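You operate a simulated robot arm through the tools that you are given. There is no shell and no other tool.

Carry out the task below with a simulated robot arm. There is one attempt and no reset: what you move stays moved.

JOB
Test the green tensioner: teal tray if it reads 17 to 23 cN, grey tray if not.
Fine: seat it in the test stand, lead the white clip through the eye to the slide, pull the slide out, push it home, and park the clip before you lift the tensioner out. Set down upright: what you pick out.

The check looks at the end state, three seconds after you hand in, the way a careful person would. Anything else that was tipped, shoved, dropped, spilled or broken makes it a failure.

ROBOT AND FRAMES
A 7-joint arm with a two-finger parallel gripper, fixed in place. Base frame: the origin is at the foot of the arm, x ahead of it, y to its left, z up; the work surface is at about z = 0.768. Units: m, degrees, N and s.
With the tool pointing down near the work surface it reaches from about 0.22 to 0.68 m from the base axis. Its first joint turns from -66.0 to 66.0 degrees. Payload 2.4 kg.
Tool frame: the origin (TCP) lies between the finger pads and is the grasp point; the fingertips stand 0.03 m ahead of it; z points along the fingers, y is the line along which they close. The gripper opens to 0.094 m. The fingers are 0.028 m wide and 0.01 m thick; the gripper's body (0.05 by 0.096 m) begins 0.055 m behind the TCP.
Orientation is that of the tool frame in the base frame, as a unit quaternion [x, y, z, w]. With the fingers straight down and closing along the base's y, the tool's x points along the base's -x, its y along +y and its z along -z.

CONTROLS
- The arm moves only by the tool jog_arm. Its argument "motion" is a list that holds one entry, the list of rows, each a list of 6 numbers: the shift along the base's x, y, z in units of 20 mm (1.0 is 20 mm), then the turn, a rotation vector about the base's x, y, z in units of 6 degrees (1.0 is 6 degrees). In form: [[[tx, ty, tz, ax, ay, az], ...]]. A call has 1 to 20 rows; each row shifts and turns the commanded pose from where the row before left it. "claw" is the opening, from 0 (shut) to 1 (fully open), set as the call begins (left out, the last holds). A call with a number of a shift or a turn outside -1 to 1 is refused whole. Each row takes 0.2 s and may step no farther than 0.05 m and 8.6 degrees from the row before; otherwise, or with a gripper value out of range, the whole call is refused. A pose out of reach is approached as far as the arm can. The call stops where the force on the tool passes 40 N (or 10 N more than at its start, if that is more) or the arm is blocked; 0.2 s more then pass. The fingers move at their own pace (about 0.153 m/s each) and stop on an object; they squeeze with about 40 N. The grip force told is the motor's: it shows also when the fingers shut on nothing. Time passes only in rows, and 0.2 s behind the last, so rows that do not move let the fingers close. The reply holds the time, the measured pose of the TCP, the force on the tool along the base axes, the opening and the grip force, in the units named above and with some noise, with the torque about the TCP (base axes, N m) and any sound that the robot's microphone picked up.
- Cameras (640 x 400 px; columns grow to the right, rows downward): "scene" is fixed at [0.0324, 0.4851, 1.4227]; the picture's right is [-0.73, -0.68, 0.00], its down [-0.51, 0.55, -0.66] and it looks along [0.45, -0.49, -0.75] (base axes); focal length 322 px, centre (320, 200). "wrist" rides on the gripper at [0.076, 0.014, -0.102] in the tool frame; the picture's right is [-0.18, 0.98, 0.00], its down [-0.75, -0.14, -0.64] and it looks along [-0.63, -0.12, 0.77] (tool axes); focal length 243 px, centre (320, 200). There is no depth. A picture from a camera that has moved, and an enlarged one, comes with that camera's place and axes in the base frame and with its lens.
- get_image(camera): a new picture of that camera. It takes no simulated time.
- close_up(camera, box): a new picture of the part [left, top, right, bottom] of that camera's present view, enlarged. It takes no simulated time.
- close_job(): hands the job in; it is judged then, once.

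Nothing tells you positions but the pictures and the camera data. Unless the task says otherwise, let go and move clear before handing in.

The tools are called after "Emit:" as a command line: name --argument value ..., lists and objects as JSON in quotes. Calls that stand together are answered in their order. jog_arm: Moves the arm, as the interface text tells. Its arguments: {"type":"object","properties":{"motion":{"type":"array"},"claw":{"type":"number"}},"required":["motion"]} The other tools are called the same way: get_image (camera) takes a picture; close_up (camera, box) takes an enlarged picture of a part of a camera's view; close_job () hands the job in.

At the start:

```text
clock: 0.0
tool_pos: [0.3825, 0.2725, 1.0584]
ee_rot: [0.0, 1.0, 0.0, 0.0]
wrist_force: [0.7, -0.1, 0.5]
ft_torque: [-0.01, 0.0, 0.0]
grip_width: 0.0941
gripper_force: 0.1
```

scene: 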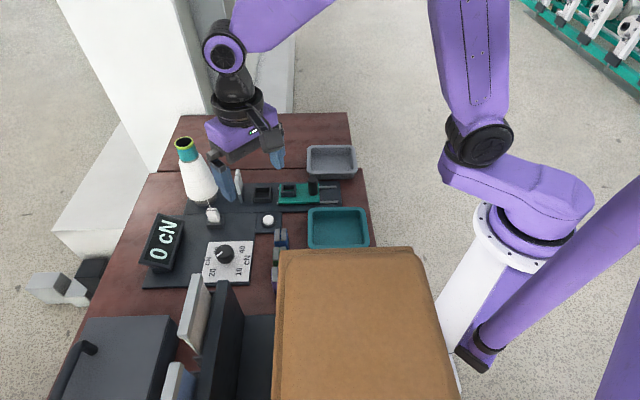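
wrist: 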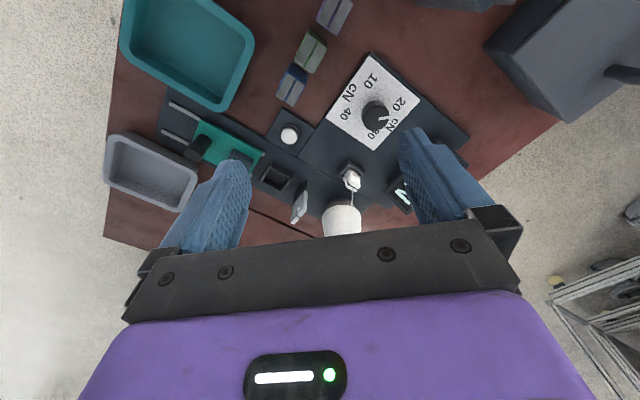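

I see a test stand in the middle of the table with a thread cone, a white clip, a dial, a display reading "0 cN", a slide (green) and three tensioners beside the trays. I'll look closer before moving.

Emit:
close_up --camera "scene" --box '[140, 120, 300, 220]'

Emit:
close_up --camera "scene" --box '[220, 140, 380, 240]'

Emit:
close_up --camera "scene" --box '[130, 190, 290, 290]'

Emit:
close_up --camera "wrist" --box '[100, 70, 340, 220]'

Emit:
close_up --camera "wrist" --box '[240, 0, 480, 150]'

```text
4.00 times, centred on (220, 170) of scene
camera zoom: at [0.0324, 0.4851, 1.4227], right [-0.73, -0.68, 0.0], down [-0.51, 0.55, -0.66], along [0.45, -0.49, -0.75], focal length 1289 px, centre (720, 320)
```

zoom: 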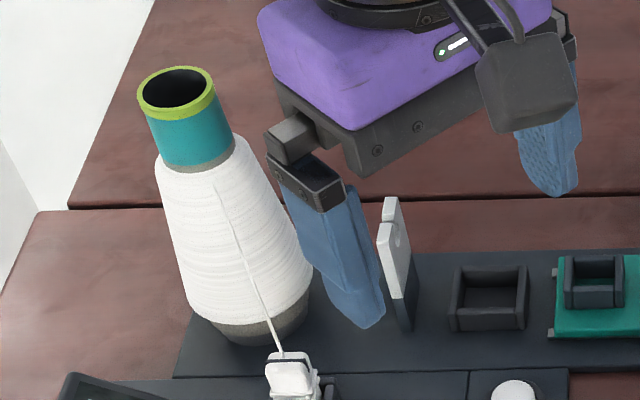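

```text
4.00 times, centred on (300, 190) of scene
camera zoom: at [0.0324, 0.4851, 1.4227], right [-0.73, -0.68, 0.0], down [-0.51, 0.55, -0.66], along [0.45, -0.49, -0.75], focal length 1289 px, centre (400, 240)
```

zoom: 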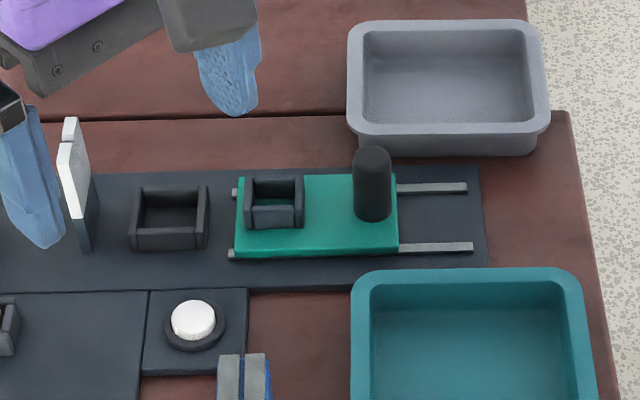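

```text
4.00 times, centred on (210, 240) of scene
camera zoom: at [0.0324, 0.4851, 1.4227], right [-0.73, -0.68, 0.0], down [-0.51, 0.55, -0.66], along [0.45, -0.49, -0.75], focal length 1289 px, centre (760, 40)
```

zoom: 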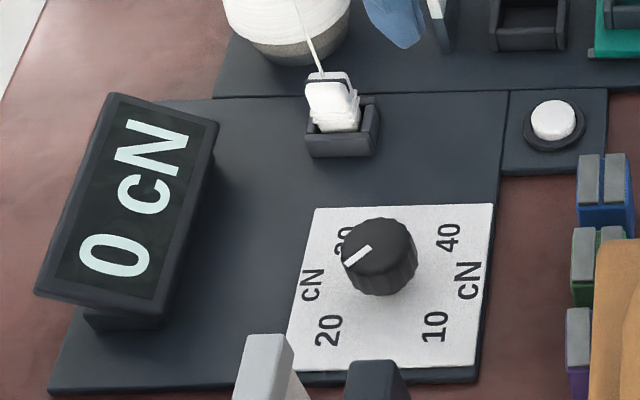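

```text
2.67 times, centred on (220, 145) of wrist
camera zoom: at [0.3055, 0.2872, 1.1615], right [0.18, 0.98, 0.0], down [0.75, -0.14, 0.64], along [0.63, -0.12, -0.77], focal length 647 px, centre (587, 347)
```

zoom: 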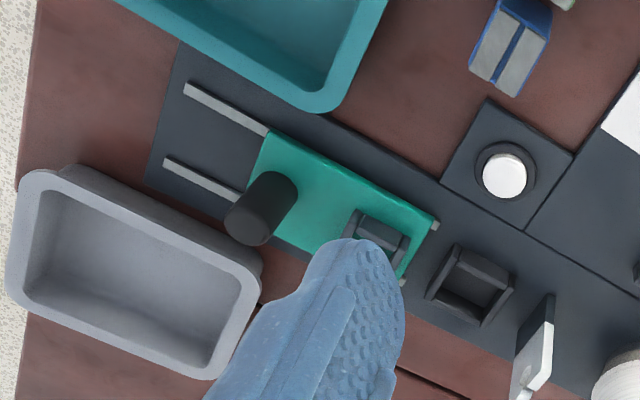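

```text
2.67 times, centred on (360, 75) of wrist
camera zoom: at [0.3055, 0.2872, 1.1615], right [0.18, 0.98, 0.0], down [0.75, -0.14, 0.64], along [0.63, -0.12, -0.77], focal length 647 px, centre (213, 533)
```

zoom: 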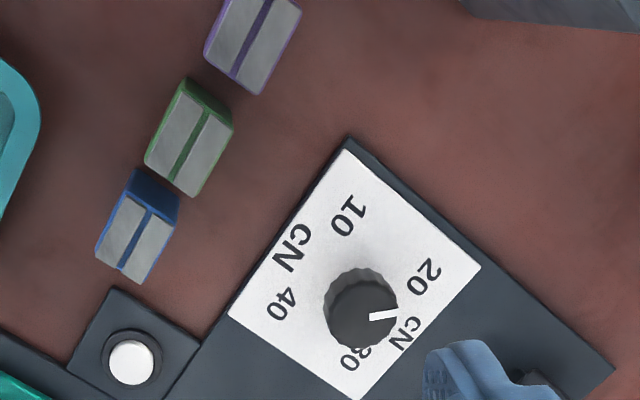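

The stand axis runs about 45° to the base axes, and the three tensioners stand in a row near the carton. I'll turn the wrist camera by -45° at this height to look across the stand.

Emit:
jog_arm --motion '[[[0, 0, 0, 0, 0, -0.9375], [0, 0, 0, 0, 0, -0.9375], [0, 0, 0, 0, 0, -0.9375], [0, 0, 0, 0, 0, -0.9375], [0, 0, 0, 0, 0, -0.9375], [0, 0, 0, 0, 0, -0.9375], [0, 0, 0, 0, 0, -0.9375], [0, 0, 0, 0, 0, -0.9375]]]'

Emit:
get_image --camera "wrist"

Emit:
get_image --camera "scene"

```text
clock: 1.8
tool_pos: [0.3822, 0.2723, 1.0586]
ee_rot: [0.384, 0.923, 0.001, 0.0]
wrist_force: [0.3, -0.5, -0.1]
ft_torque: [-0.01, 0.0, -0.03]
grip_width: 0.0941
gripper_force: 0.2
```

```text
taken
camera wrist: at [0.3387, 0.3365, 1.1615], right [0.83, 0.56, 0.0], down [0.43, -0.63, 0.64], along [0.36, -0.53, -0.77], focal length 243 px, centre (320, 200)
```

wrist: 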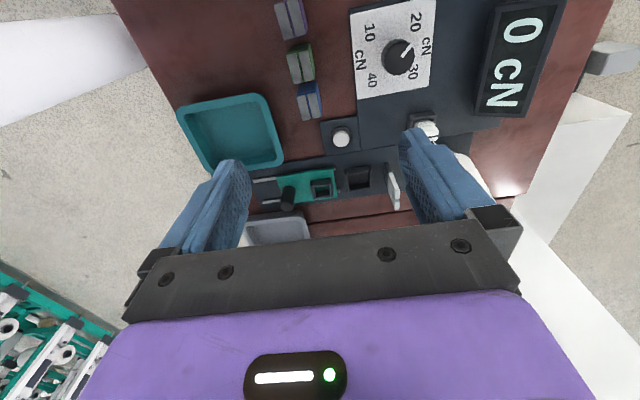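

```text
taken
```

scene: 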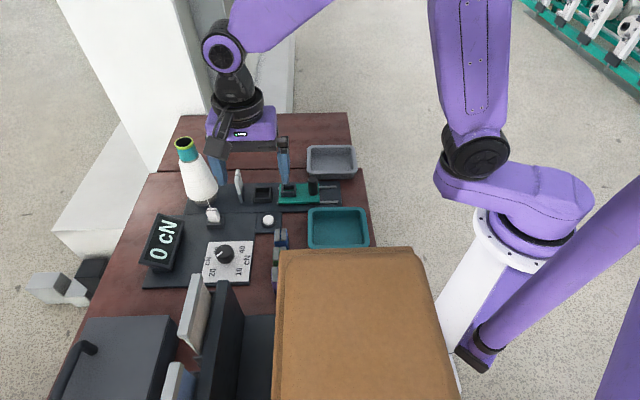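

The tool is now at -45° yaw, looking across the stand toward +x,-y. I'll enlarge the stand and tensioner areas.

Emit:
close_up --camera "wrist" --box '[240, 120, 440, 245]'

Emit:
close_up --camera "wrist" --box '[250, 0, 410, 100]'

Emit:
close_up --camera "wrist" --box '[340, 80, 500, 220]'

```text
3.20 times, centred on (340, 182) of wrist
camera zoom: at [0.3387, 0.3365, 1.1615], right [0.83, 0.56, 0.0], down [0.43, -0.63, 0.64], along [0.36, -0.53, -0.77], focal length 776 px, centre (256, 256)
```

zoom: 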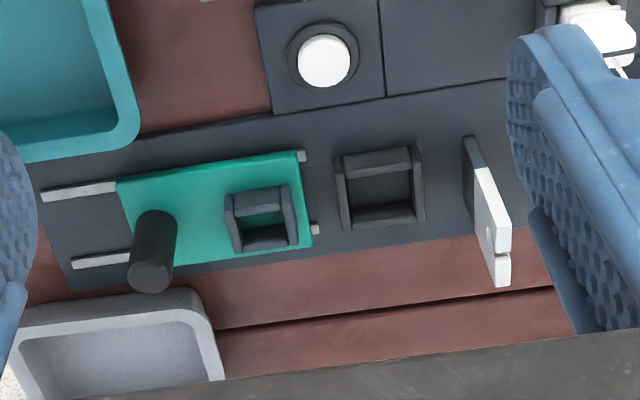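

```text
4.00 times, centred on (330, 50) of wrist
camera zoom: at [0.3387, 0.3365, 1.1615], right [0.83, 0.56, 0.0], down [0.43, -0.63, 0.64], along [0.36, -0.53, -0.77], focal length 970 px, centre (280, 800)
```

zoom: 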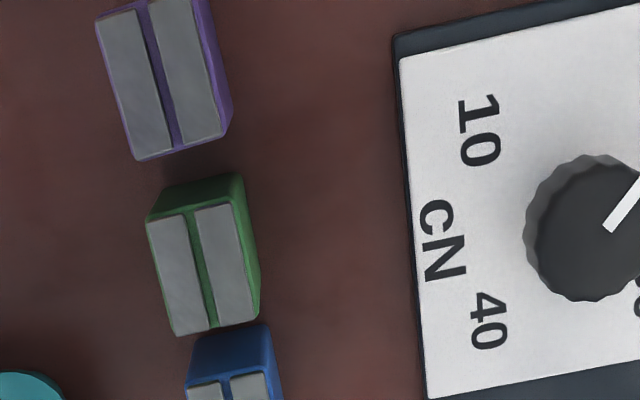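

```text
2.86 times, centred on (420, 150) of wrist
camera zoom: at [0.3387, 0.3365, 1.1615], right [0.83, 0.56, 0.0], down [0.43, -0.63, 0.64], along [0.36, -0.53, -0.77], focal length 693 px, centre (34, 343)
```

zoom: 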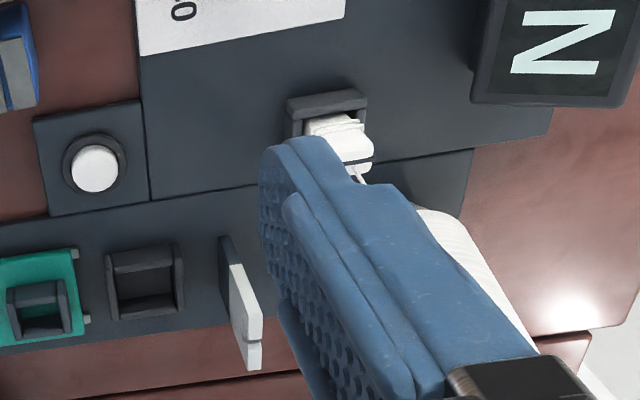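

I see the eye is a thin white plate with a slit open at one top edge; I'll zoom further on it, the clip and the seat.

Emit:
close_up --camera "scene" --box '[196, 160, 260, 200]'

Emit:
close_up --camera "scene" --box '[196, 195, 260, 235]'

Emit:
close_up --camera "scene" --box '[250, 170, 346, 230]'

Emit:
close_up --camera "wrist" --box '[360, 150, 424, 220]'

```text
10.00 times, centred on (228, 180) of scene
camera zoom: at [0.0324, 0.4851, 1.4227], right [-0.73, -0.68, 0.0], down [-0.51, 0.55, -0.66], along [0.45, -0.49, -0.75], focal length 3223 px, centre (1240, 400)
```

zoom: 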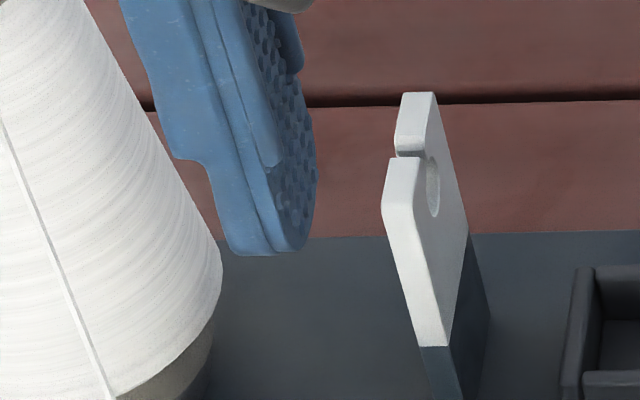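

```text
10.00 times, centred on (228, 215) of scene
camera zoom: at [0.0324, 0.4851, 1.4227], right [-0.73, -0.68, 0.0], down [-0.51, 0.55, -0.66], along [0.45, -0.49, -0.75], focal length 3223 px, centre (1240, 50)
```

zoom: 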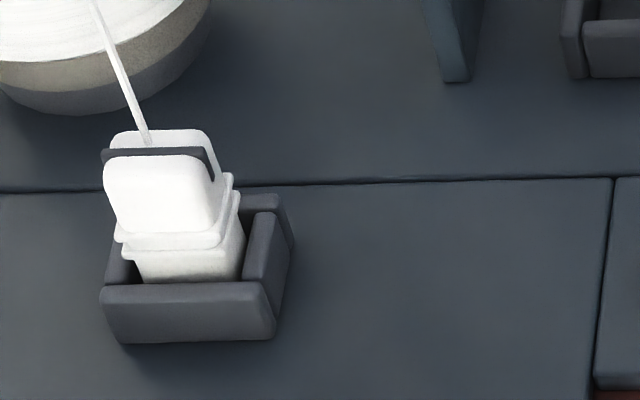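

```text
6.67 times, centred on (298, 200) of scene
camera zoom: at [0.0324, 0.4851, 1.4227], right [-0.73, -0.68, 0.0], down [-0.51, 0.55, -0.66], along [0.45, -0.49, -0.75], focal length 2149 px, centre (467, 200)
```

zoom: 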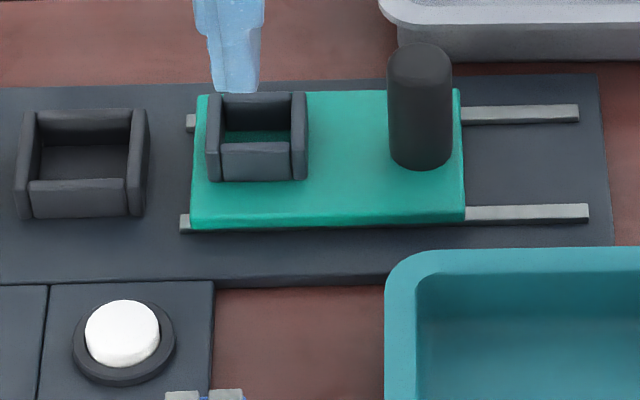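

```text
5.71 times, centred on (392, 185) of wrist
camera zoom: at [0.3387, 0.3365, 1.1615], right [0.83, 0.56, 0.0], down [0.43, -0.63, 0.64], along [0.36, -0.53, -0.77], focal length 1386 px, centre (-91, 286)
```

zoom: 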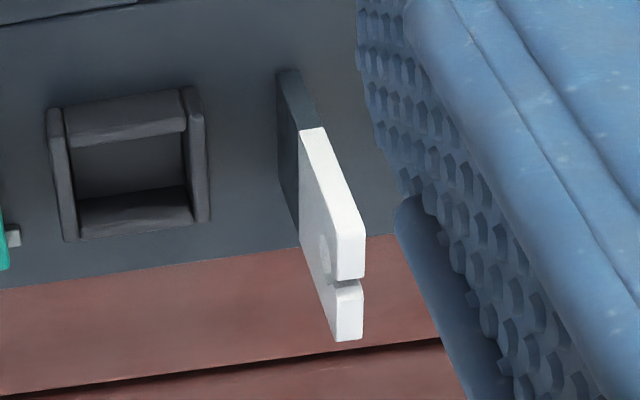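

The eye's slit opens upward at its top edge, and the tensioner groove currently runs across the stand, so it will need a 90° turn. I'll bring the camera closer to the seat and slide for measuring, keeping the fingers above everything there.

Emit:
jog_arm --motion '[[[0.696, -0.264, -0.99, 0, 0, 0], [0.696, -0.264, -0.99, 0, 0, 0], [0.696, -0.264, -0.99, 0, 0, 0], [0.696, -0.264, -0.99, 0, 0, 0], [0.696, -0.264, -0.99, 0, 0, 0], [0.696, -0.264, -0.99, 0, 0, 0], [0.696, -0.264, -0.99, 0, 0, 0]]]'

Emit:
get_image --camera "wrist"

Emit:
close_up --camera "wrist" --box '[220, 140, 412, 260]'

```text
clock: 3.4
tool_pos: [0.4802, 0.2372, 0.9223]
ee_rot: [0.381, 0.924, 0.002, 0.001]
wrist_force: [-0.6, 0.1, 0.0]
ft_torque: [0.0, 0.02, -0.04]
grip_width: 0.0942
gripper_force: 0.1
```

```text
taken
camera wrist: at [0.4368, 0.3008, 1.0242], right [0.82, 0.57, 0.0], down [0.43, -0.63, 0.64], along [0.36, -0.53, -0.77], focal length 243 px, centre (320, 200)
```

wrist: 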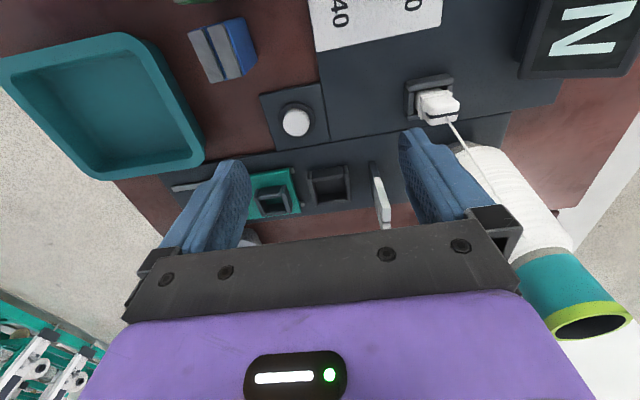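

```text
3.33 times, centred on (316, 200) of wrist
camera zoom: at [0.4368, 0.3008, 1.0242], right [0.82, 0.57, 0.0], down [0.43, -0.63, 0.64], along [0.36, -0.53, -0.77], focal length 809 px, centre (333, 200)
```

zoom: 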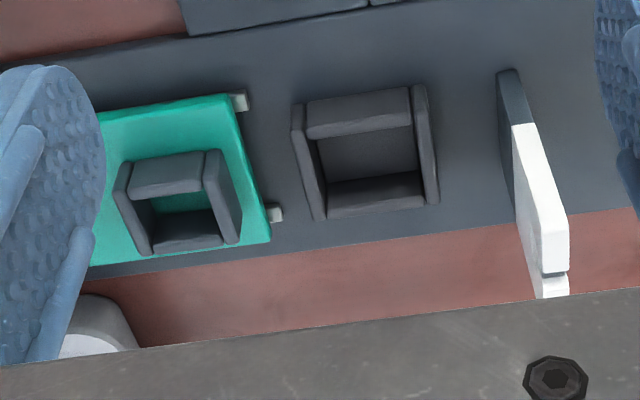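

The seat, slide socket and eye are clearly in view now. I'll zoom in more to measure the openings.

Emit:
close_up --camera "wrist" --box '[296, 158, 360, 208]'

Emit:
close_up --camera "wrist" --box '[240, 160, 304, 220]'

Emit:
close_up --camera "wrist" --box '[395, 65, 475, 135]'

Emit:
close_up --camera "wrist" --box '[360, 155, 410, 235]'

Emit:
close_up --camera "wrist" --box '[430, 100, 640, 350]'

```text
8.00 times, centred on (328, 183) of wrist
camera zoom: at [0.4368, 0.3008, 1.0242], right [0.82, 0.57, 0.0], down [0.43, -0.63, 0.64], along [0.36, -0.53, -0.77], focal length 1941 px, centre (256, 336)
```

zoom: 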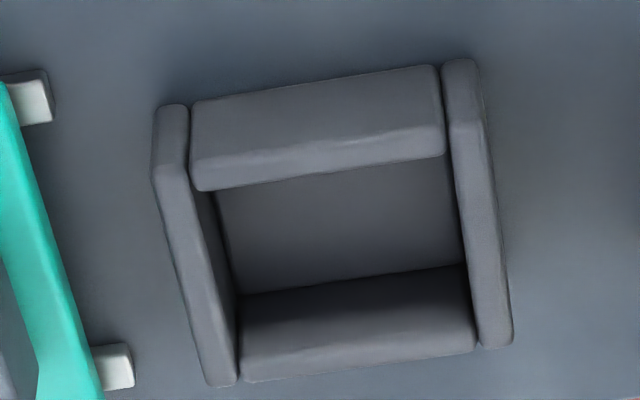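

```text
6.67 times, centred on (272, 190) of wrist
camera zoom: at [0.4368, 0.3008, 1.0242], right [0.82, 0.57, 0.0], down [0.43, -0.63, 0.64], along [0.36, -0.53, -0.77], focal length 1618 px, centre (640, 267)
```

zoom: 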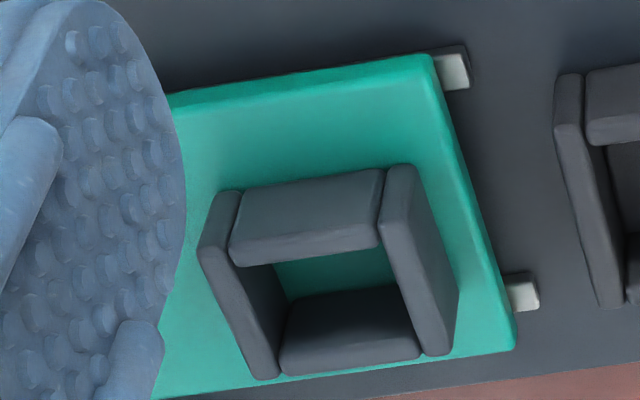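

```text
5.71 times, centred on (435, 100) of wrist
camera zoom: at [0.4368, 0.3008, 1.0242], right [0.82, 0.57, 0.0], down [0.43, -0.63, 0.64], along [0.36, -0.53, -0.77], focal length 1386 px, centre (-337, 771)
```

zoom: 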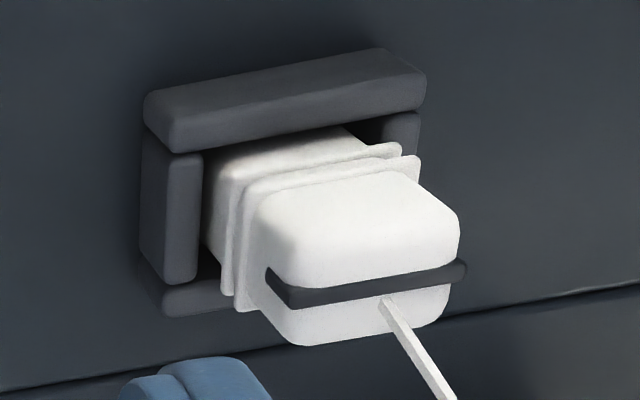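

```text
5.00 times, centred on (385, 195) of wrist
camera zoom: at [0.4368, 0.3008, 1.0242], right [0.82, 0.57, 0.0], down [0.43, -0.63, 0.64], along [0.36, -0.53, -0.77], focal length 1213 px, centre (-5, 225)
```

zoom: 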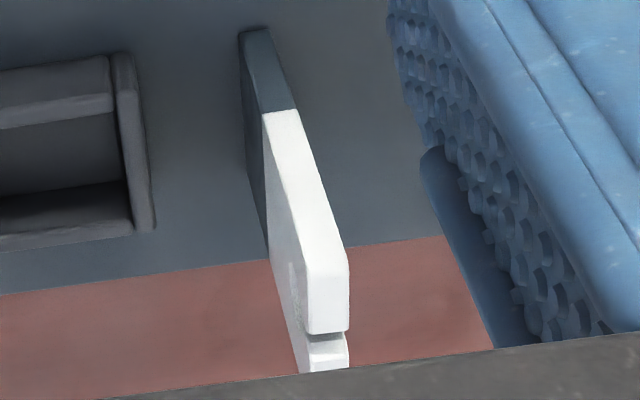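

```text
1.60 times, centred on (535, 225) of wrist
camera zoom: at [0.4368, 0.3008, 1.0242], right [0.82, 0.57, 0.0], down [0.43, -0.63, 0.64], along [0.36, -0.53, -0.77], focal length 388 px, centre (-24, 160)
```

zoom: 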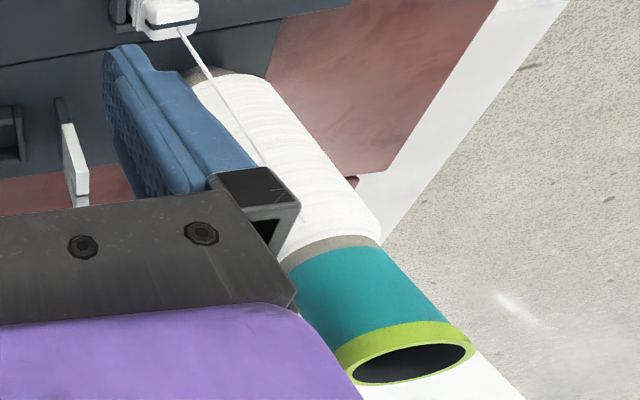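

I have the seat, eye, park pocket and slide pocket placed on a 45° line through the stand. Next I'll look at the tensioners from nearer, staying well above them and clear of the carton.

Emit:
jog_arm --motion '[[[0, 0, 1, 0, 0, 0], [0, 0, 1, 0, 0, 0], [-0.835, 0.243, 0.3, 0, 0, 0], [-0.835, 0.243, 0.3, 0, 0, 0], [-0.835, 0.243, 0.3, 0, 0, 0], [-0.835, 0.243, 0.3, 0, 0, 0], [-0.835, 0.243, 0.3, 0, 0, 0], [-0.835, 0.243, 0.3, 0, 0, 0], [-0.835, 0.243, 0, 0, 0, 0], [-0.835, 0.243, 0, 0, 0, 0]]]'

Emit:
get_image --camera "wrist"

Emit:
close_up --camera "wrist" --box '[250, 60, 410, 200]'

Emit:
get_image --camera "scene"

```text
clock: 5.6
tool_pos: [0.3446, 0.2742, 0.995]
ee_rot: [0.383, 0.924, -0.001, 0.0]
wrist_force: [0.6, 0.4, 0.5]
ft_torque: [0.04, 0.0, 0.0]
grip_width: 0.0941
gripper_force: 0.0
```

```text
taken
camera wrist: at [0.3011, 0.339, 1.098], right [0.82, 0.57, 0.0], down [0.43, -0.63, 0.64], along [0.36, -0.53, -0.77], focal length 243 px, centre (320, 200)
```

wrist: 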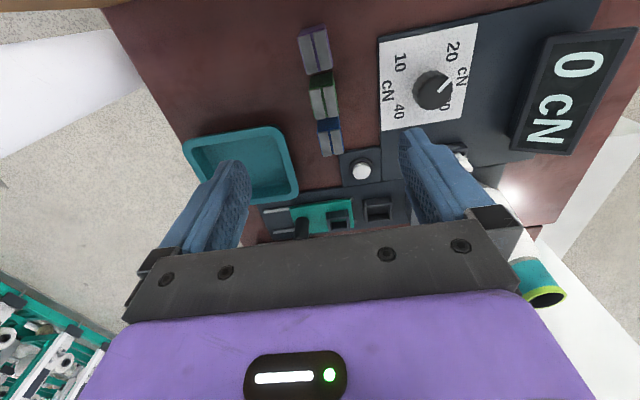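

```text
2.86 times, centred on (330, 130) of wrist
camera zoom: at [0.3011, 0.339, 1.098], right [0.82, 0.57, 0.0], down [0.43, -0.63, 0.64], along [0.36, -0.53, -0.77], focal length 693 px, centre (291, 400)
```

zoom: 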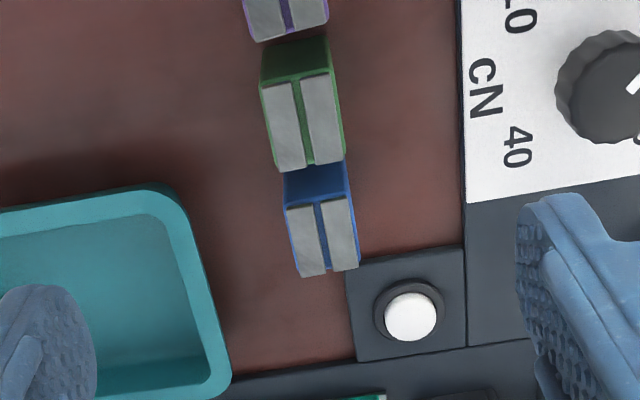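

```text
taken
```

scene: 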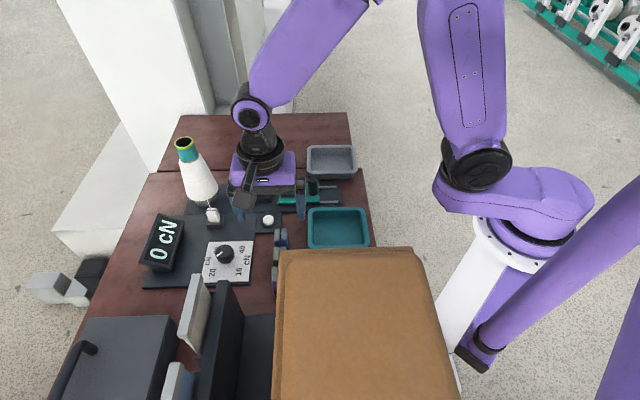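

The carton's corner is only just in view at the top left, so there is room around the tensioners. I'll zoom on the green one to see its groove and size.

Emit:
close_up --camera "wrist" --box '[300, 60, 364, 110]'

Emit:
close_up --camera "wrist" --box '[290, 100, 354, 165]'

Emit:
close_up --camera "scene" --box '[262, 220, 302, 260]'

```text
8.00 times, centred on (332, 85) of wrist
camera zoom: at [0.3011, 0.339, 1.098], right [0.82, 0.57, 0.0], down [0.43, -0.63, 0.64], along [0.36, -0.53, -0.77], focal length 1941 px, centre (224, 1120)
```

zoom: 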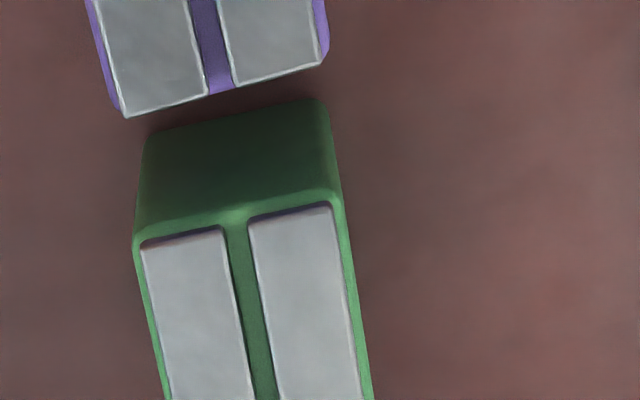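

```text
6.15 times, centred on (322, 132) of wrist
camera zoom: at [0.3011, 0.339, 1.098], right [0.82, 0.57, 0.0], down [0.43, -0.63, 0.64], along [0.36, -0.53, -0.77], focal length 1493 px, centre (308, 615)
```

zoom: 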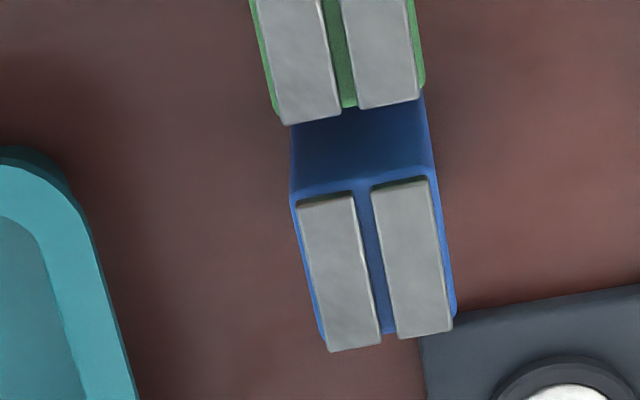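

```text
10.00 times, centred on (282, 240) of scene
camera zoom: at [0.0324, 0.4851, 1.4227], right [-0.73, -0.68, 0.0], down [-0.51, 0.55, -0.66], along [0.45, -0.49, -0.75], focal length 3223 px, centre (700, -200)
```

zoom: 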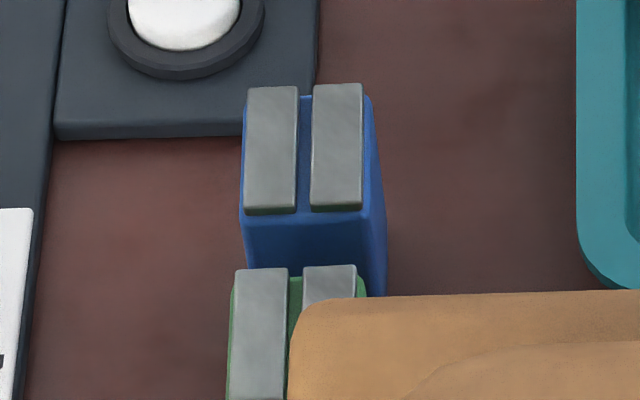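

The green tensioner is about 28 × 33 × 60 mm with the thread groove between two grey bars; its centre is near (0.356, 0.268). I'll check the carton's edge before descending.

Emit:
close_up --camera "wrist" --box '[80, 0, 280, 40]'

Emit:
close_up --camera "scene" --box '[180, 240, 460, 400]'

Emit:
close_up --camera "scene" --box '[210, 130, 310, 230]'

```text
3.20 times, centred on (180, 20) of wrist
camera zoom: at [0.3011, 0.339, 1.098], right [0.82, 0.57, 0.0], down [0.43, -0.63, 0.64], along [0.36, -0.53, -0.77], focal length 776 px, centre (768, 776)
```

zoom: 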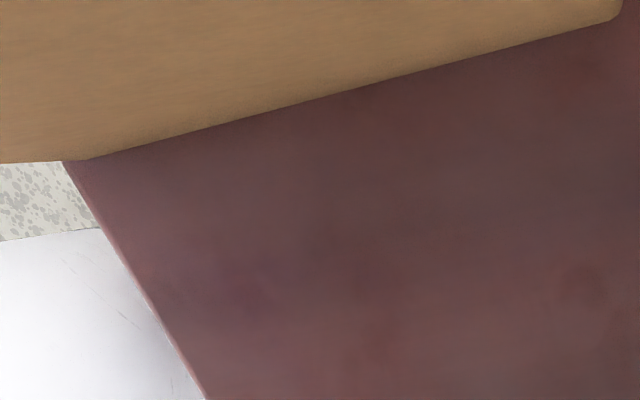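

```text
2.29 times, centred on (320, 320) of scene
camera zoom: at [0.0324, 0.4851, 1.4227], right [-0.73, -0.68, 0.0], down [-0.51, 0.55, -0.66], along [0.45, -0.49, -0.75], focal length 737 px, centre (320, -74)
```

zoom: 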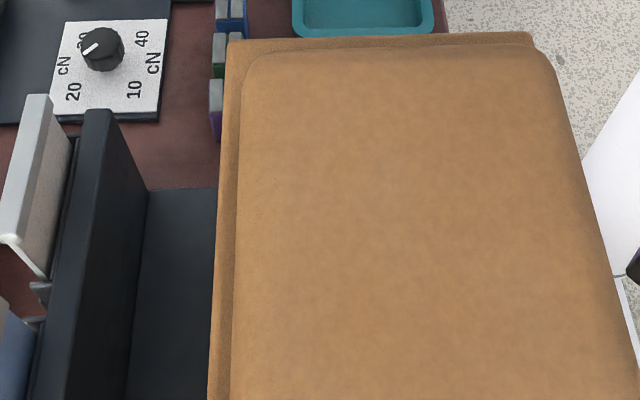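

```text
4.00 times, centred on (260, 180) of scene
camera zoom: at [0.0324, 0.4851, 1.4227], right [-0.73, -0.68, 0.0], down [-0.51, 0.55, -0.66], along [0.45, -0.49, -0.75], focal length 1289 px, centre (560, 280)
```

zoom: 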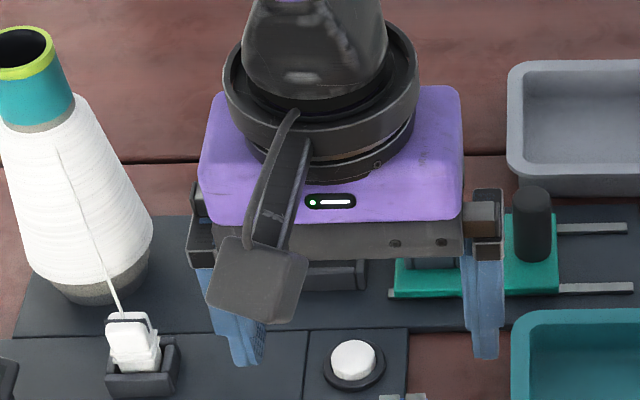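

The carton's top is near z=1.00 and ends at about 5 cm from where the camera will pass, so the descent is clear. I'll centre over the green tensioner with the fingers partly open and come down part-way.

Emit:
jog_arm --motion '[[[0.473, -0.316, 0, 0, 0, 0], [0, 0, -1, 0, 0, 0], [0, 0, -1, 0, 0, 0], [0, 0, -1, 0, 0, 0], [0, 0, -1, 0, 0, 0], [0, 0, -1, 0, 0, 0], [0, 0, -0.8, 0, 0, 0], [0, 0, 0, 0, 0, 0]]]' --claw 0.65

Emit:
get_image --camera "wrist"

Emit:
get_image --camera "scene"

```text
clock: 7.4
tool_pos: [0.3546, 0.2716, 0.8816]
ee_rot: [0.382, 0.924, 0.001, 0.001]
wrist_force: [0.1, -0.4, 0.2]
ft_torque: [0.0, 0.01, 0.03]
grip_width: 0.0611
gripper_force: 0.1
```

```text
taken
camera wrist: at [0.312, 0.3352, 0.9839], right [0.82, 0.57, 0.0], down [0.43, -0.63, 0.64], along [0.36, -0.53, -0.77], focal length 243 px, centre (320, 200)
```

wrist: 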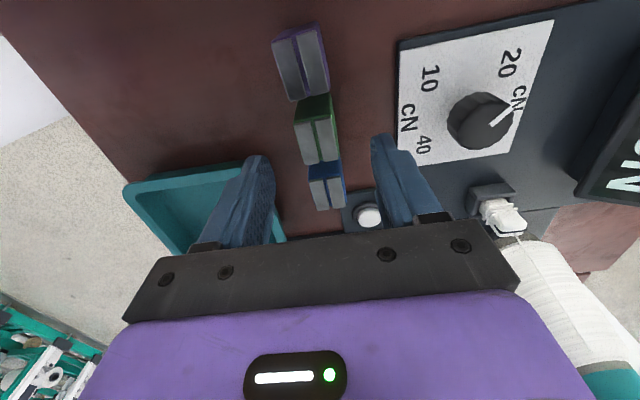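

```text
taken
```

scene: 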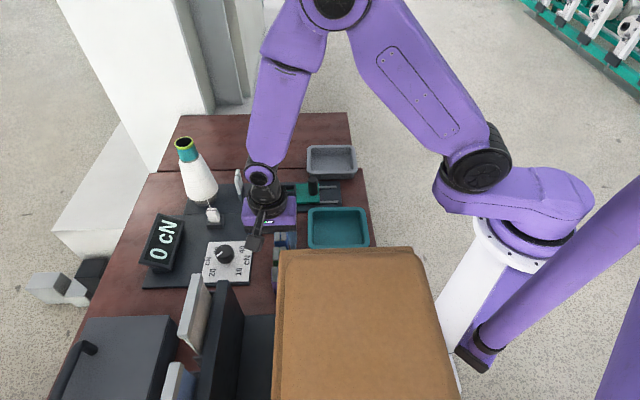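

The green tensioner is nearly centred between the fingers. I'll zoom in to check alignment before the last descent.

Emit:
close_up --camera "wrist" --box '[240, 80, 400, 220]'

```text
2.86 times, centred on (320, 150) of wrist
camera zoom: at [0.312, 0.3352, 0.9839], right [0.82, 0.57, 0.0], down [0.43, -0.63, 0.64], along [0.36, -0.53, -0.77], focal length 693 px, centre (320, 343)
```

zoom: 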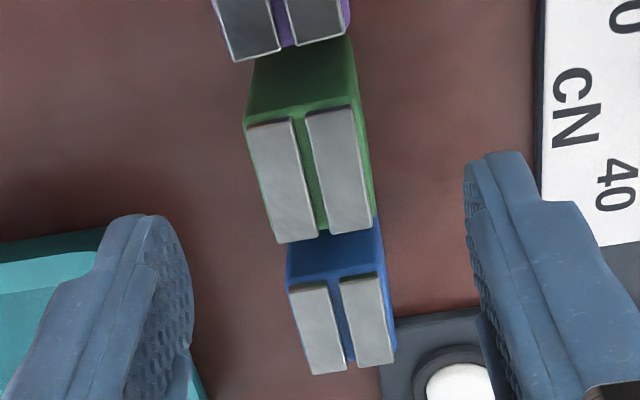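

The tensioner is aligned within about 2 mm. I'll trim slightly, go down to grip height and close the fingers on its sides.

Emit:
jog_arm --motion '[[[-0.088, -0.018, -0.9, 0, 0, 0], [0, 0, -1, 0, 0, 0], [0, 0, -1, 0, 0, 0], [0, 0, 0, 0, 0, 0]]]'

Emit:
get_image --camera "wrist"

```text
clock: 8.4
tool_pos: [0.351, 0.2668, 0.8228]
ee_rot: [0.383, 0.924, 0.0, 0.001]
wrist_force: [-0.3, 0.0, -0.2]
ft_torque: [0.01, -0.05, -0.02]
grip_width: 0.0611
gripper_force: 0.1
```

```text
taken
camera wrist: at [0.309, 0.3317, 0.9253], right [0.82, 0.57, 0.0], down [0.43, -0.63, 0.64], along [0.36, -0.53, -0.77], focal length 243 px, centre (320, 200)
```

wrist: 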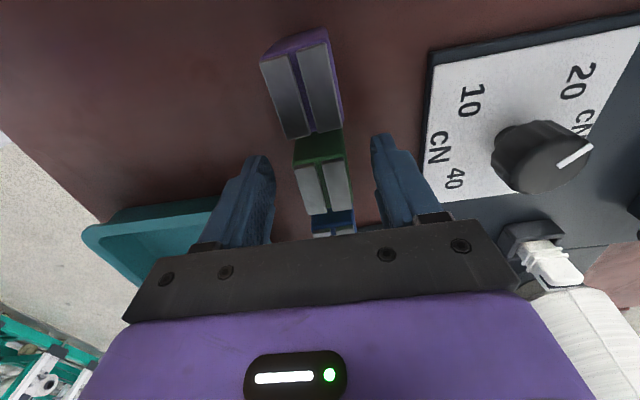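

Emit:
close_up --camera "wrist" --box '[240, 120, 400, 240]'

```text
3.33 times, centred on (320, 180) of wrist
camera zoom: at [0.309, 0.3317, 0.9253], right [0.82, 0.57, 0.0], down [0.43, -0.63, 0.64], along [0.36, -0.53, -0.77], focal length 809 px, centre (320, 267)
```

zoom: 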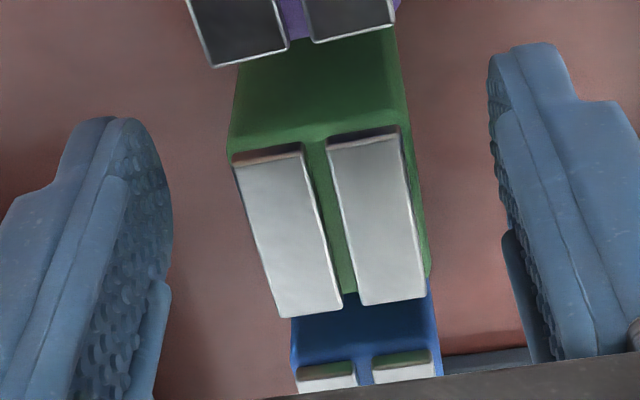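

The tensioner sits about 3 mm toward +s of the finger centre, so I'll trim that and then close.

Emit:
jog_arm --motion '[[[0.053, 0.16, 0, 0, 0, 0], [0, 0, 0, 0, 0, 0]]]'

Emit:
jog_arm --motion '[[[0, 0, 0, 0, 0, 0], [0, 0, 0, 0, 0, 0], [0, 0, 0, 0, 0, 0]]]' --claw 0.1

Emit:
close_up --camera "wrist" --box '[240, 120, 400, 240]'

```text
clock: 9.0
tool_pos: [0.3547, 0.2712, 0.8217]
ee_rot: [0.383, 0.924, -0.001, 0.0]
wrist_force: [0.2, -0.4, -0.1]
ft_torque: [0.0, 0.0, -0.01]
grip_width: 0.0609
gripper_force: 0.0
```

```text
clock: 9.8
tool_pos: [0.3544, 0.2703, 0.8224]
ee_rot: [0.383, 0.924, 0.001, 0.0]
wrist_force: [-0.1, 0.0, 0.4]
ft_torque: [0.03, -0.04, 0.03]
grip_width: 0.0292
gripper_force: 39.4
```

```text
3.33 times, centred on (320, 180) of wrist
camera zoom: at [0.3106, 0.335, 0.9251], right [0.82, 0.57, 0.0], down [0.43, -0.63, 0.64], along [0.36, -0.53, -0.77], focal length 809 px, centre (320, 267)
```

zoom: 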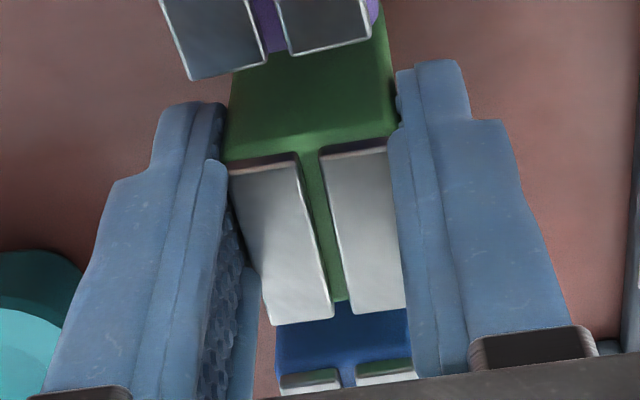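

The fingers hold the green tensioner (29 mm, 39 N). I'll lift it straight up, well above its neighbours.

Emit:
jog_arm --motion '[[[0, 0, 0.5, 0, 0, 0], [0, 0, 1, 0, 0, 0], [0, 0, 1, 0, 0, 0], [0, 0, 1, 0, 0, 0], [0, 0, 1, 0, 0, 0], [0, 0, 1, 0, 0, 0], [0, 0, 0.5, 0, 0, 0]]]'

Emit:
get_image --camera "scene"

Emit:
close_up --camera "wrist" --box '[240, 20, 480, 220]'

```text
clock: 11.4
tool_pos: [0.3534, 0.272, 0.9418]
ee_rot: [0.383, 0.924, 0.001, -0.001]
wrist_force: [-0.3, 0.3, -1.4]
ft_torque: [0.02, -0.01, 0.02]
grip_width: 0.029
gripper_force: 40.0
```

```text
taken
```

scene: 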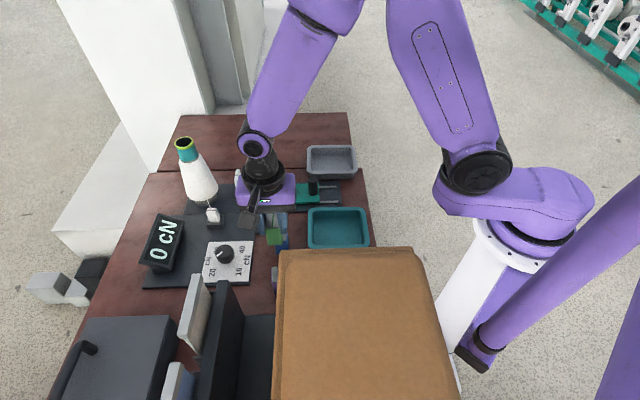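

```text
2.00 times, centred on (360, 120) of wrist
camera zoom: at [0.3093, 0.3359, 1.0436], right [0.82, 0.57, 0.0], down [0.43, -0.63, 0.64], along [0.36, -0.53, -0.77], focal length 485 px, centre (240, 360)
```

zoom: 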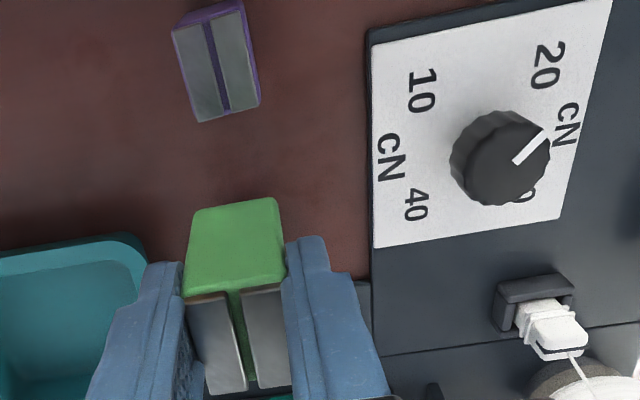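

The green tensioner is up with its neighbours undisturbed. Next I carry it over the seat while turning it +90° so the groove lines up with the thread path.

Emit:
jog_arm --motion '[[[0.9715, -0.5353, 0, 0, 0, 0], [0.9715, -0.5353, 0, 0, 0, 0], [0.9715, -0.5353, 0, 0, 0, 0], [0.9715, -0.5353, 0, 0, 0, 0], [0.9715, -0.5353, 0, 0, 0, 0.9375], [0.9715, -0.5353, 0, 0, 0, 0.9375], [0.9715, -0.5353, 0, 0, 0, 0.9375], [0.9715, -0.5353, 0, 0, 0, 0.9375], [0.9715, -0.5353, 0, 0, 0, 0.9375], [0.9715, -0.5353, 0, 0, 0, 0.9375], [0, 0, 0, 0, 0, 0.9375], [0, 0, 0, 0, 0, 0.9375], [0, 0, 0, 0, 0, 0.9375], [0, 0, 0, 0, 0, 0.9375], [0, 0, 0, 0, 0, 0.9375], [0, 0, 0, 0, 0, 0.9375], [0, 0, 0, 0, 0, 0.9375], [0, 0, 0, 0, 0, 0.9375], [0, 0, 0, 0, 0, 0.9375], [0, 0, 0, 0, 0, 0.9375]]]'

Emit:
get_image --camera "wrist"

Emit:
get_image --camera "scene"

```text
clock: 15.6
tool_pos: [0.5481, 0.1638, 0.9426]
ee_rot: [-0.384, 0.923, -0.001, -0.001]
wrist_force: [-0.6, -0.7, 0.7]
ft_torque: [0.0, 0.0, -0.01]
grip_width: 0.0293
gripper_force: 40.1
```

```text
taken
camera wrist: at [0.4849, 0.1205, 1.0458], right [-0.57, 0.82, 0.0], down [0.63, 0.43, 0.64], along [0.53, 0.36, -0.77], focal length 243 px, centre (320, 200)
```

wrist: 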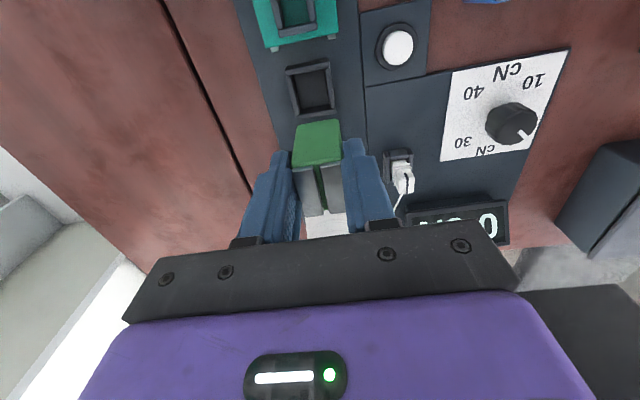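

```text
taken
```

scene: 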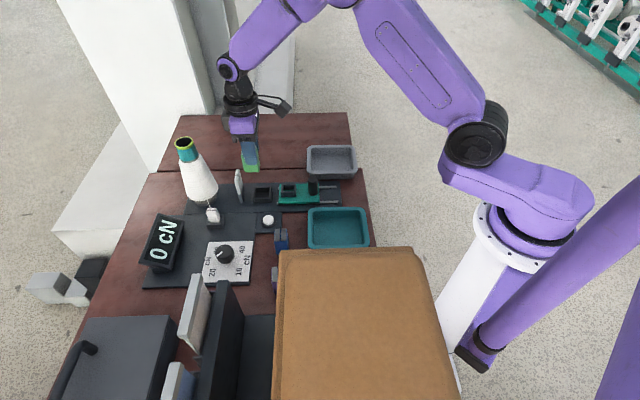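

The tensioner now hangs above the seat with its groove along the stand. I'll zoom to compare the tensioner's bottom with the seat opening.

Emit:
close_up --camera "wrist" --box '[270, 50, 370, 130]'

Emit:
close_up --camera "wrist" --box '[260, 100, 420, 220]'

Emit:
close_up --camera "scene" --box '[210, 110, 330, 210]'

```text
5.00 times, centred on (320, 90) of wrist
camera zoom: at [0.4849, 0.1205, 1.0458], right [-0.57, 0.82, 0.0], down [0.63, 0.43, 0.64], along [0.53, 0.36, -0.77], focal length 1213 px, centre (320, 750)
```

zoom: 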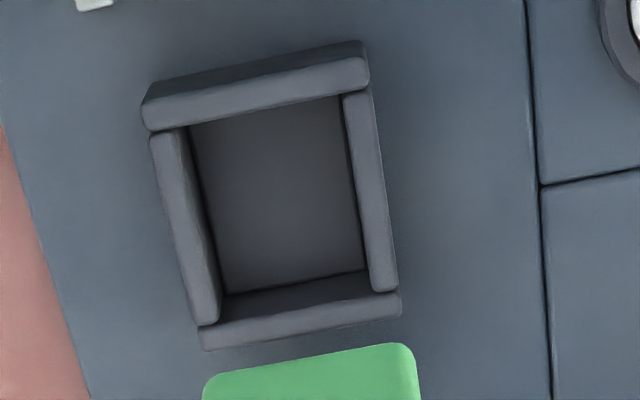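

```text
3.33 times, centred on (340, 160) of wrist
camera zoom: at [0.4849, 0.1205, 1.0458], right [-0.57, 0.82, 0.0], down [0.63, 0.43, 0.64], along [0.53, 0.36, -0.77], focal length 809 px, centre (253, 333)
```

zoom: 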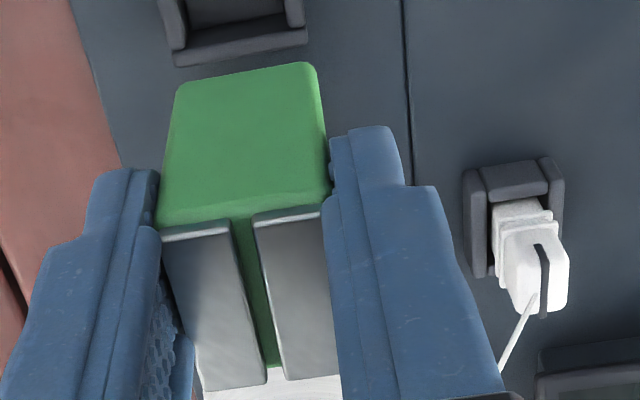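

```text
4.00 times, centred on (270, 160) of scene
camera zoom: at [0.0324, 0.4851, 1.4227], right [-0.73, -0.68, 0.0], down [-0.51, 0.55, -0.66], along [0.45, -0.49, -0.75], focal length 1289 px, centre (520, 360)
```

zoom: 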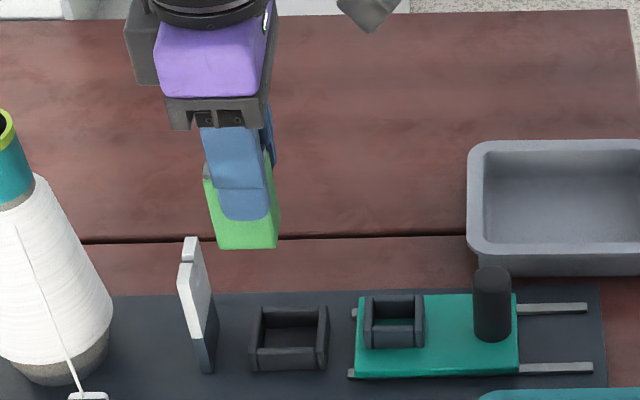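

Cross-checking two views puts the seat centre a little farther out (s≈0.500, n≈0.280 along/across the stand) with its rim near z=0.785. I'll trim toward that and lower to just above the rim for a second look.

Emit:
jog_arm --motion '[[[0.13, -0.435, -0.4, 0, 0, 0], [0, 0, -1, 0, 0, 0], [0, 0, -1, 0, 0, 0], [0, 0, -1, 0, 0, 0], [0, 0, -0.8, 0, 0, 0], [0, 0, 0, 0, 0, 0]]]'

Emit:
get_image --camera "wrist"

Emit:
close_up --camera "wrist" --box '[240, 80, 400, 220]'

Emit:
close_up --camera "scene" --box '[220, 150, 300, 210]'

```text
clock: 17.0
tool_pos: [0.5501, 0.1547, 0.855]
ee_rot: [-0.383, 0.924, 0.0, -0.001]
wrist_force: [-0.7, -0.6, -0.9]
ft_torque: [0.01, 0.03, -0.02]
grip_width: 0.0292
gripper_force: 39.9
```

```text
taken
camera wrist: at [0.4874, 0.1121, 0.9589], right [-0.56, 0.83, 0.0], down [0.63, 0.43, 0.64], along [0.53, 0.36, -0.77], focal length 243 px, centre (320, 200)
```

wrist: 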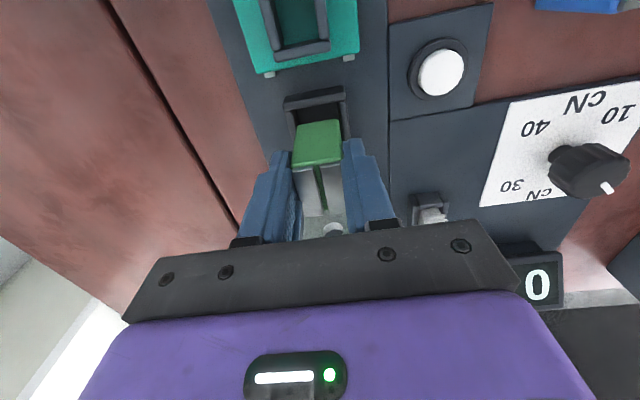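

```text
2.86 times, centred on (320, 150) of wrist
camera zoom: at [0.4874, 0.1121, 0.9589], right [-0.56, 0.83, 0.0], down [0.63, 0.43, 0.64], along [0.53, 0.36, -0.77], focal length 693 px, centre (320, 343)
```

zoom: 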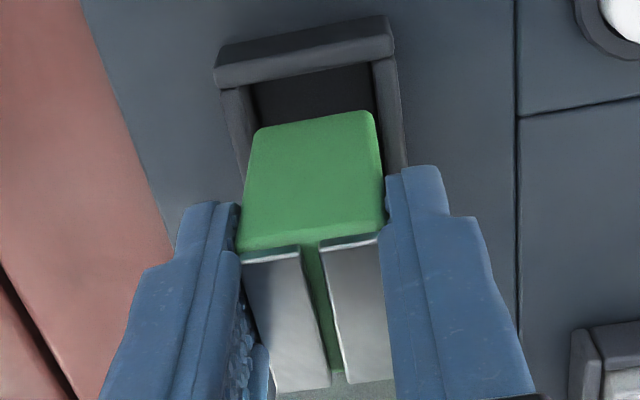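

```text
6.67 times, centred on (260, 180) of scene
camera zoom: at [0.0324, 0.4851, 1.4227], right [-0.73, -0.68, 0.0], down [-0.51, 0.55, -0.66], along [0.45, -0.49, -0.75], focal length 2149 px, centre (720, 333)
```

zoom: 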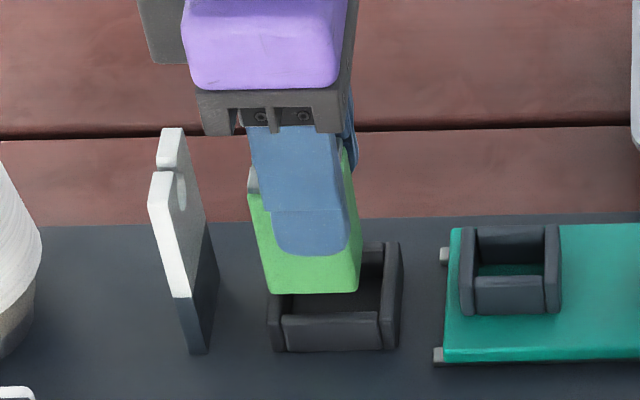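

The groove and width line up with the seat; the tensioner just needs to go about 3.7 mm toward the slide side. I'll trim and lower slowly into the seat.

Emit:
jog_arm --motion '[[[-0.12, -0.14, 0, 0, 0, 0], [0, 0, 0, 0, 0, 0], [0, 0, -0.35, 0, 0, 0], [0, 0, -0.35, 0, 0, 0], [0, 0, -0.3, 0, 0, 0], [0, 0, 0, 0, 0, 0]]]'

Emit:
close_up --camera "wrist" --box '[240, 80, 400, 220]'

Emit:
close_up --camera "scene" --box '[220, 150, 300, 210]'

```text
clock: 18.1
tool_pos: [0.5523, 0.1547, 0.8476]
ee_rot: [-0.383, 0.924, 0.0, 0.006]
wrist_force: [-3.2, -0.3, 7.5]
ft_torque: [0.09, 0.04, 0.01]
grip_width: 0.0293
gripper_force: 39.9
stopped in row 5: the force on the tool passed its limit at 51 N (the readings are from after the stop); the commanded pose is now the measured one
```

```text
2.86 times, centred on (320, 150) of wrist
camera zoom: at [0.487, 0.1102, 0.949], right [-0.56, 0.83, 0.0], down [0.63, 0.43, 0.65], along [0.54, 0.37, -0.76], focal length 693 px, centre (320, 343)
```

zoom: 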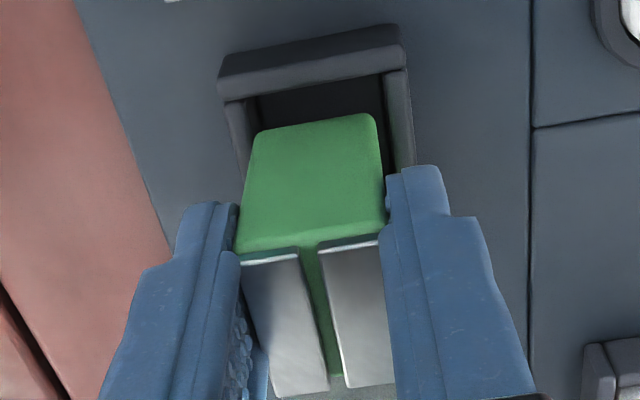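

```text
6.67 times, centred on (260, 180) of scene
camera zoom: at [0.0322, 0.4851, 1.4227], right [-0.73, -0.68, 0.0], down [-0.51, 0.55, -0.66], along [0.45, -0.49, -0.75], focal length 2149 px, centre (720, 333)
```

zoom: 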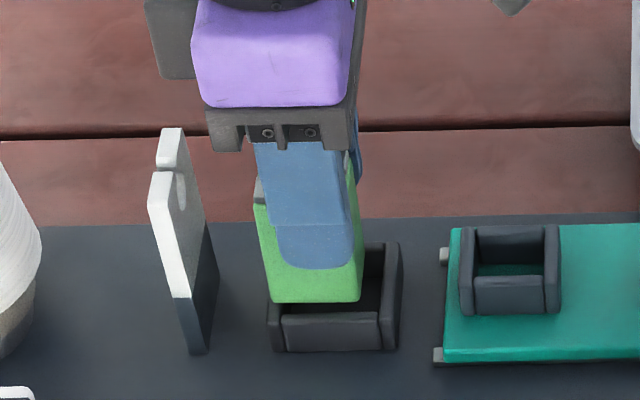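

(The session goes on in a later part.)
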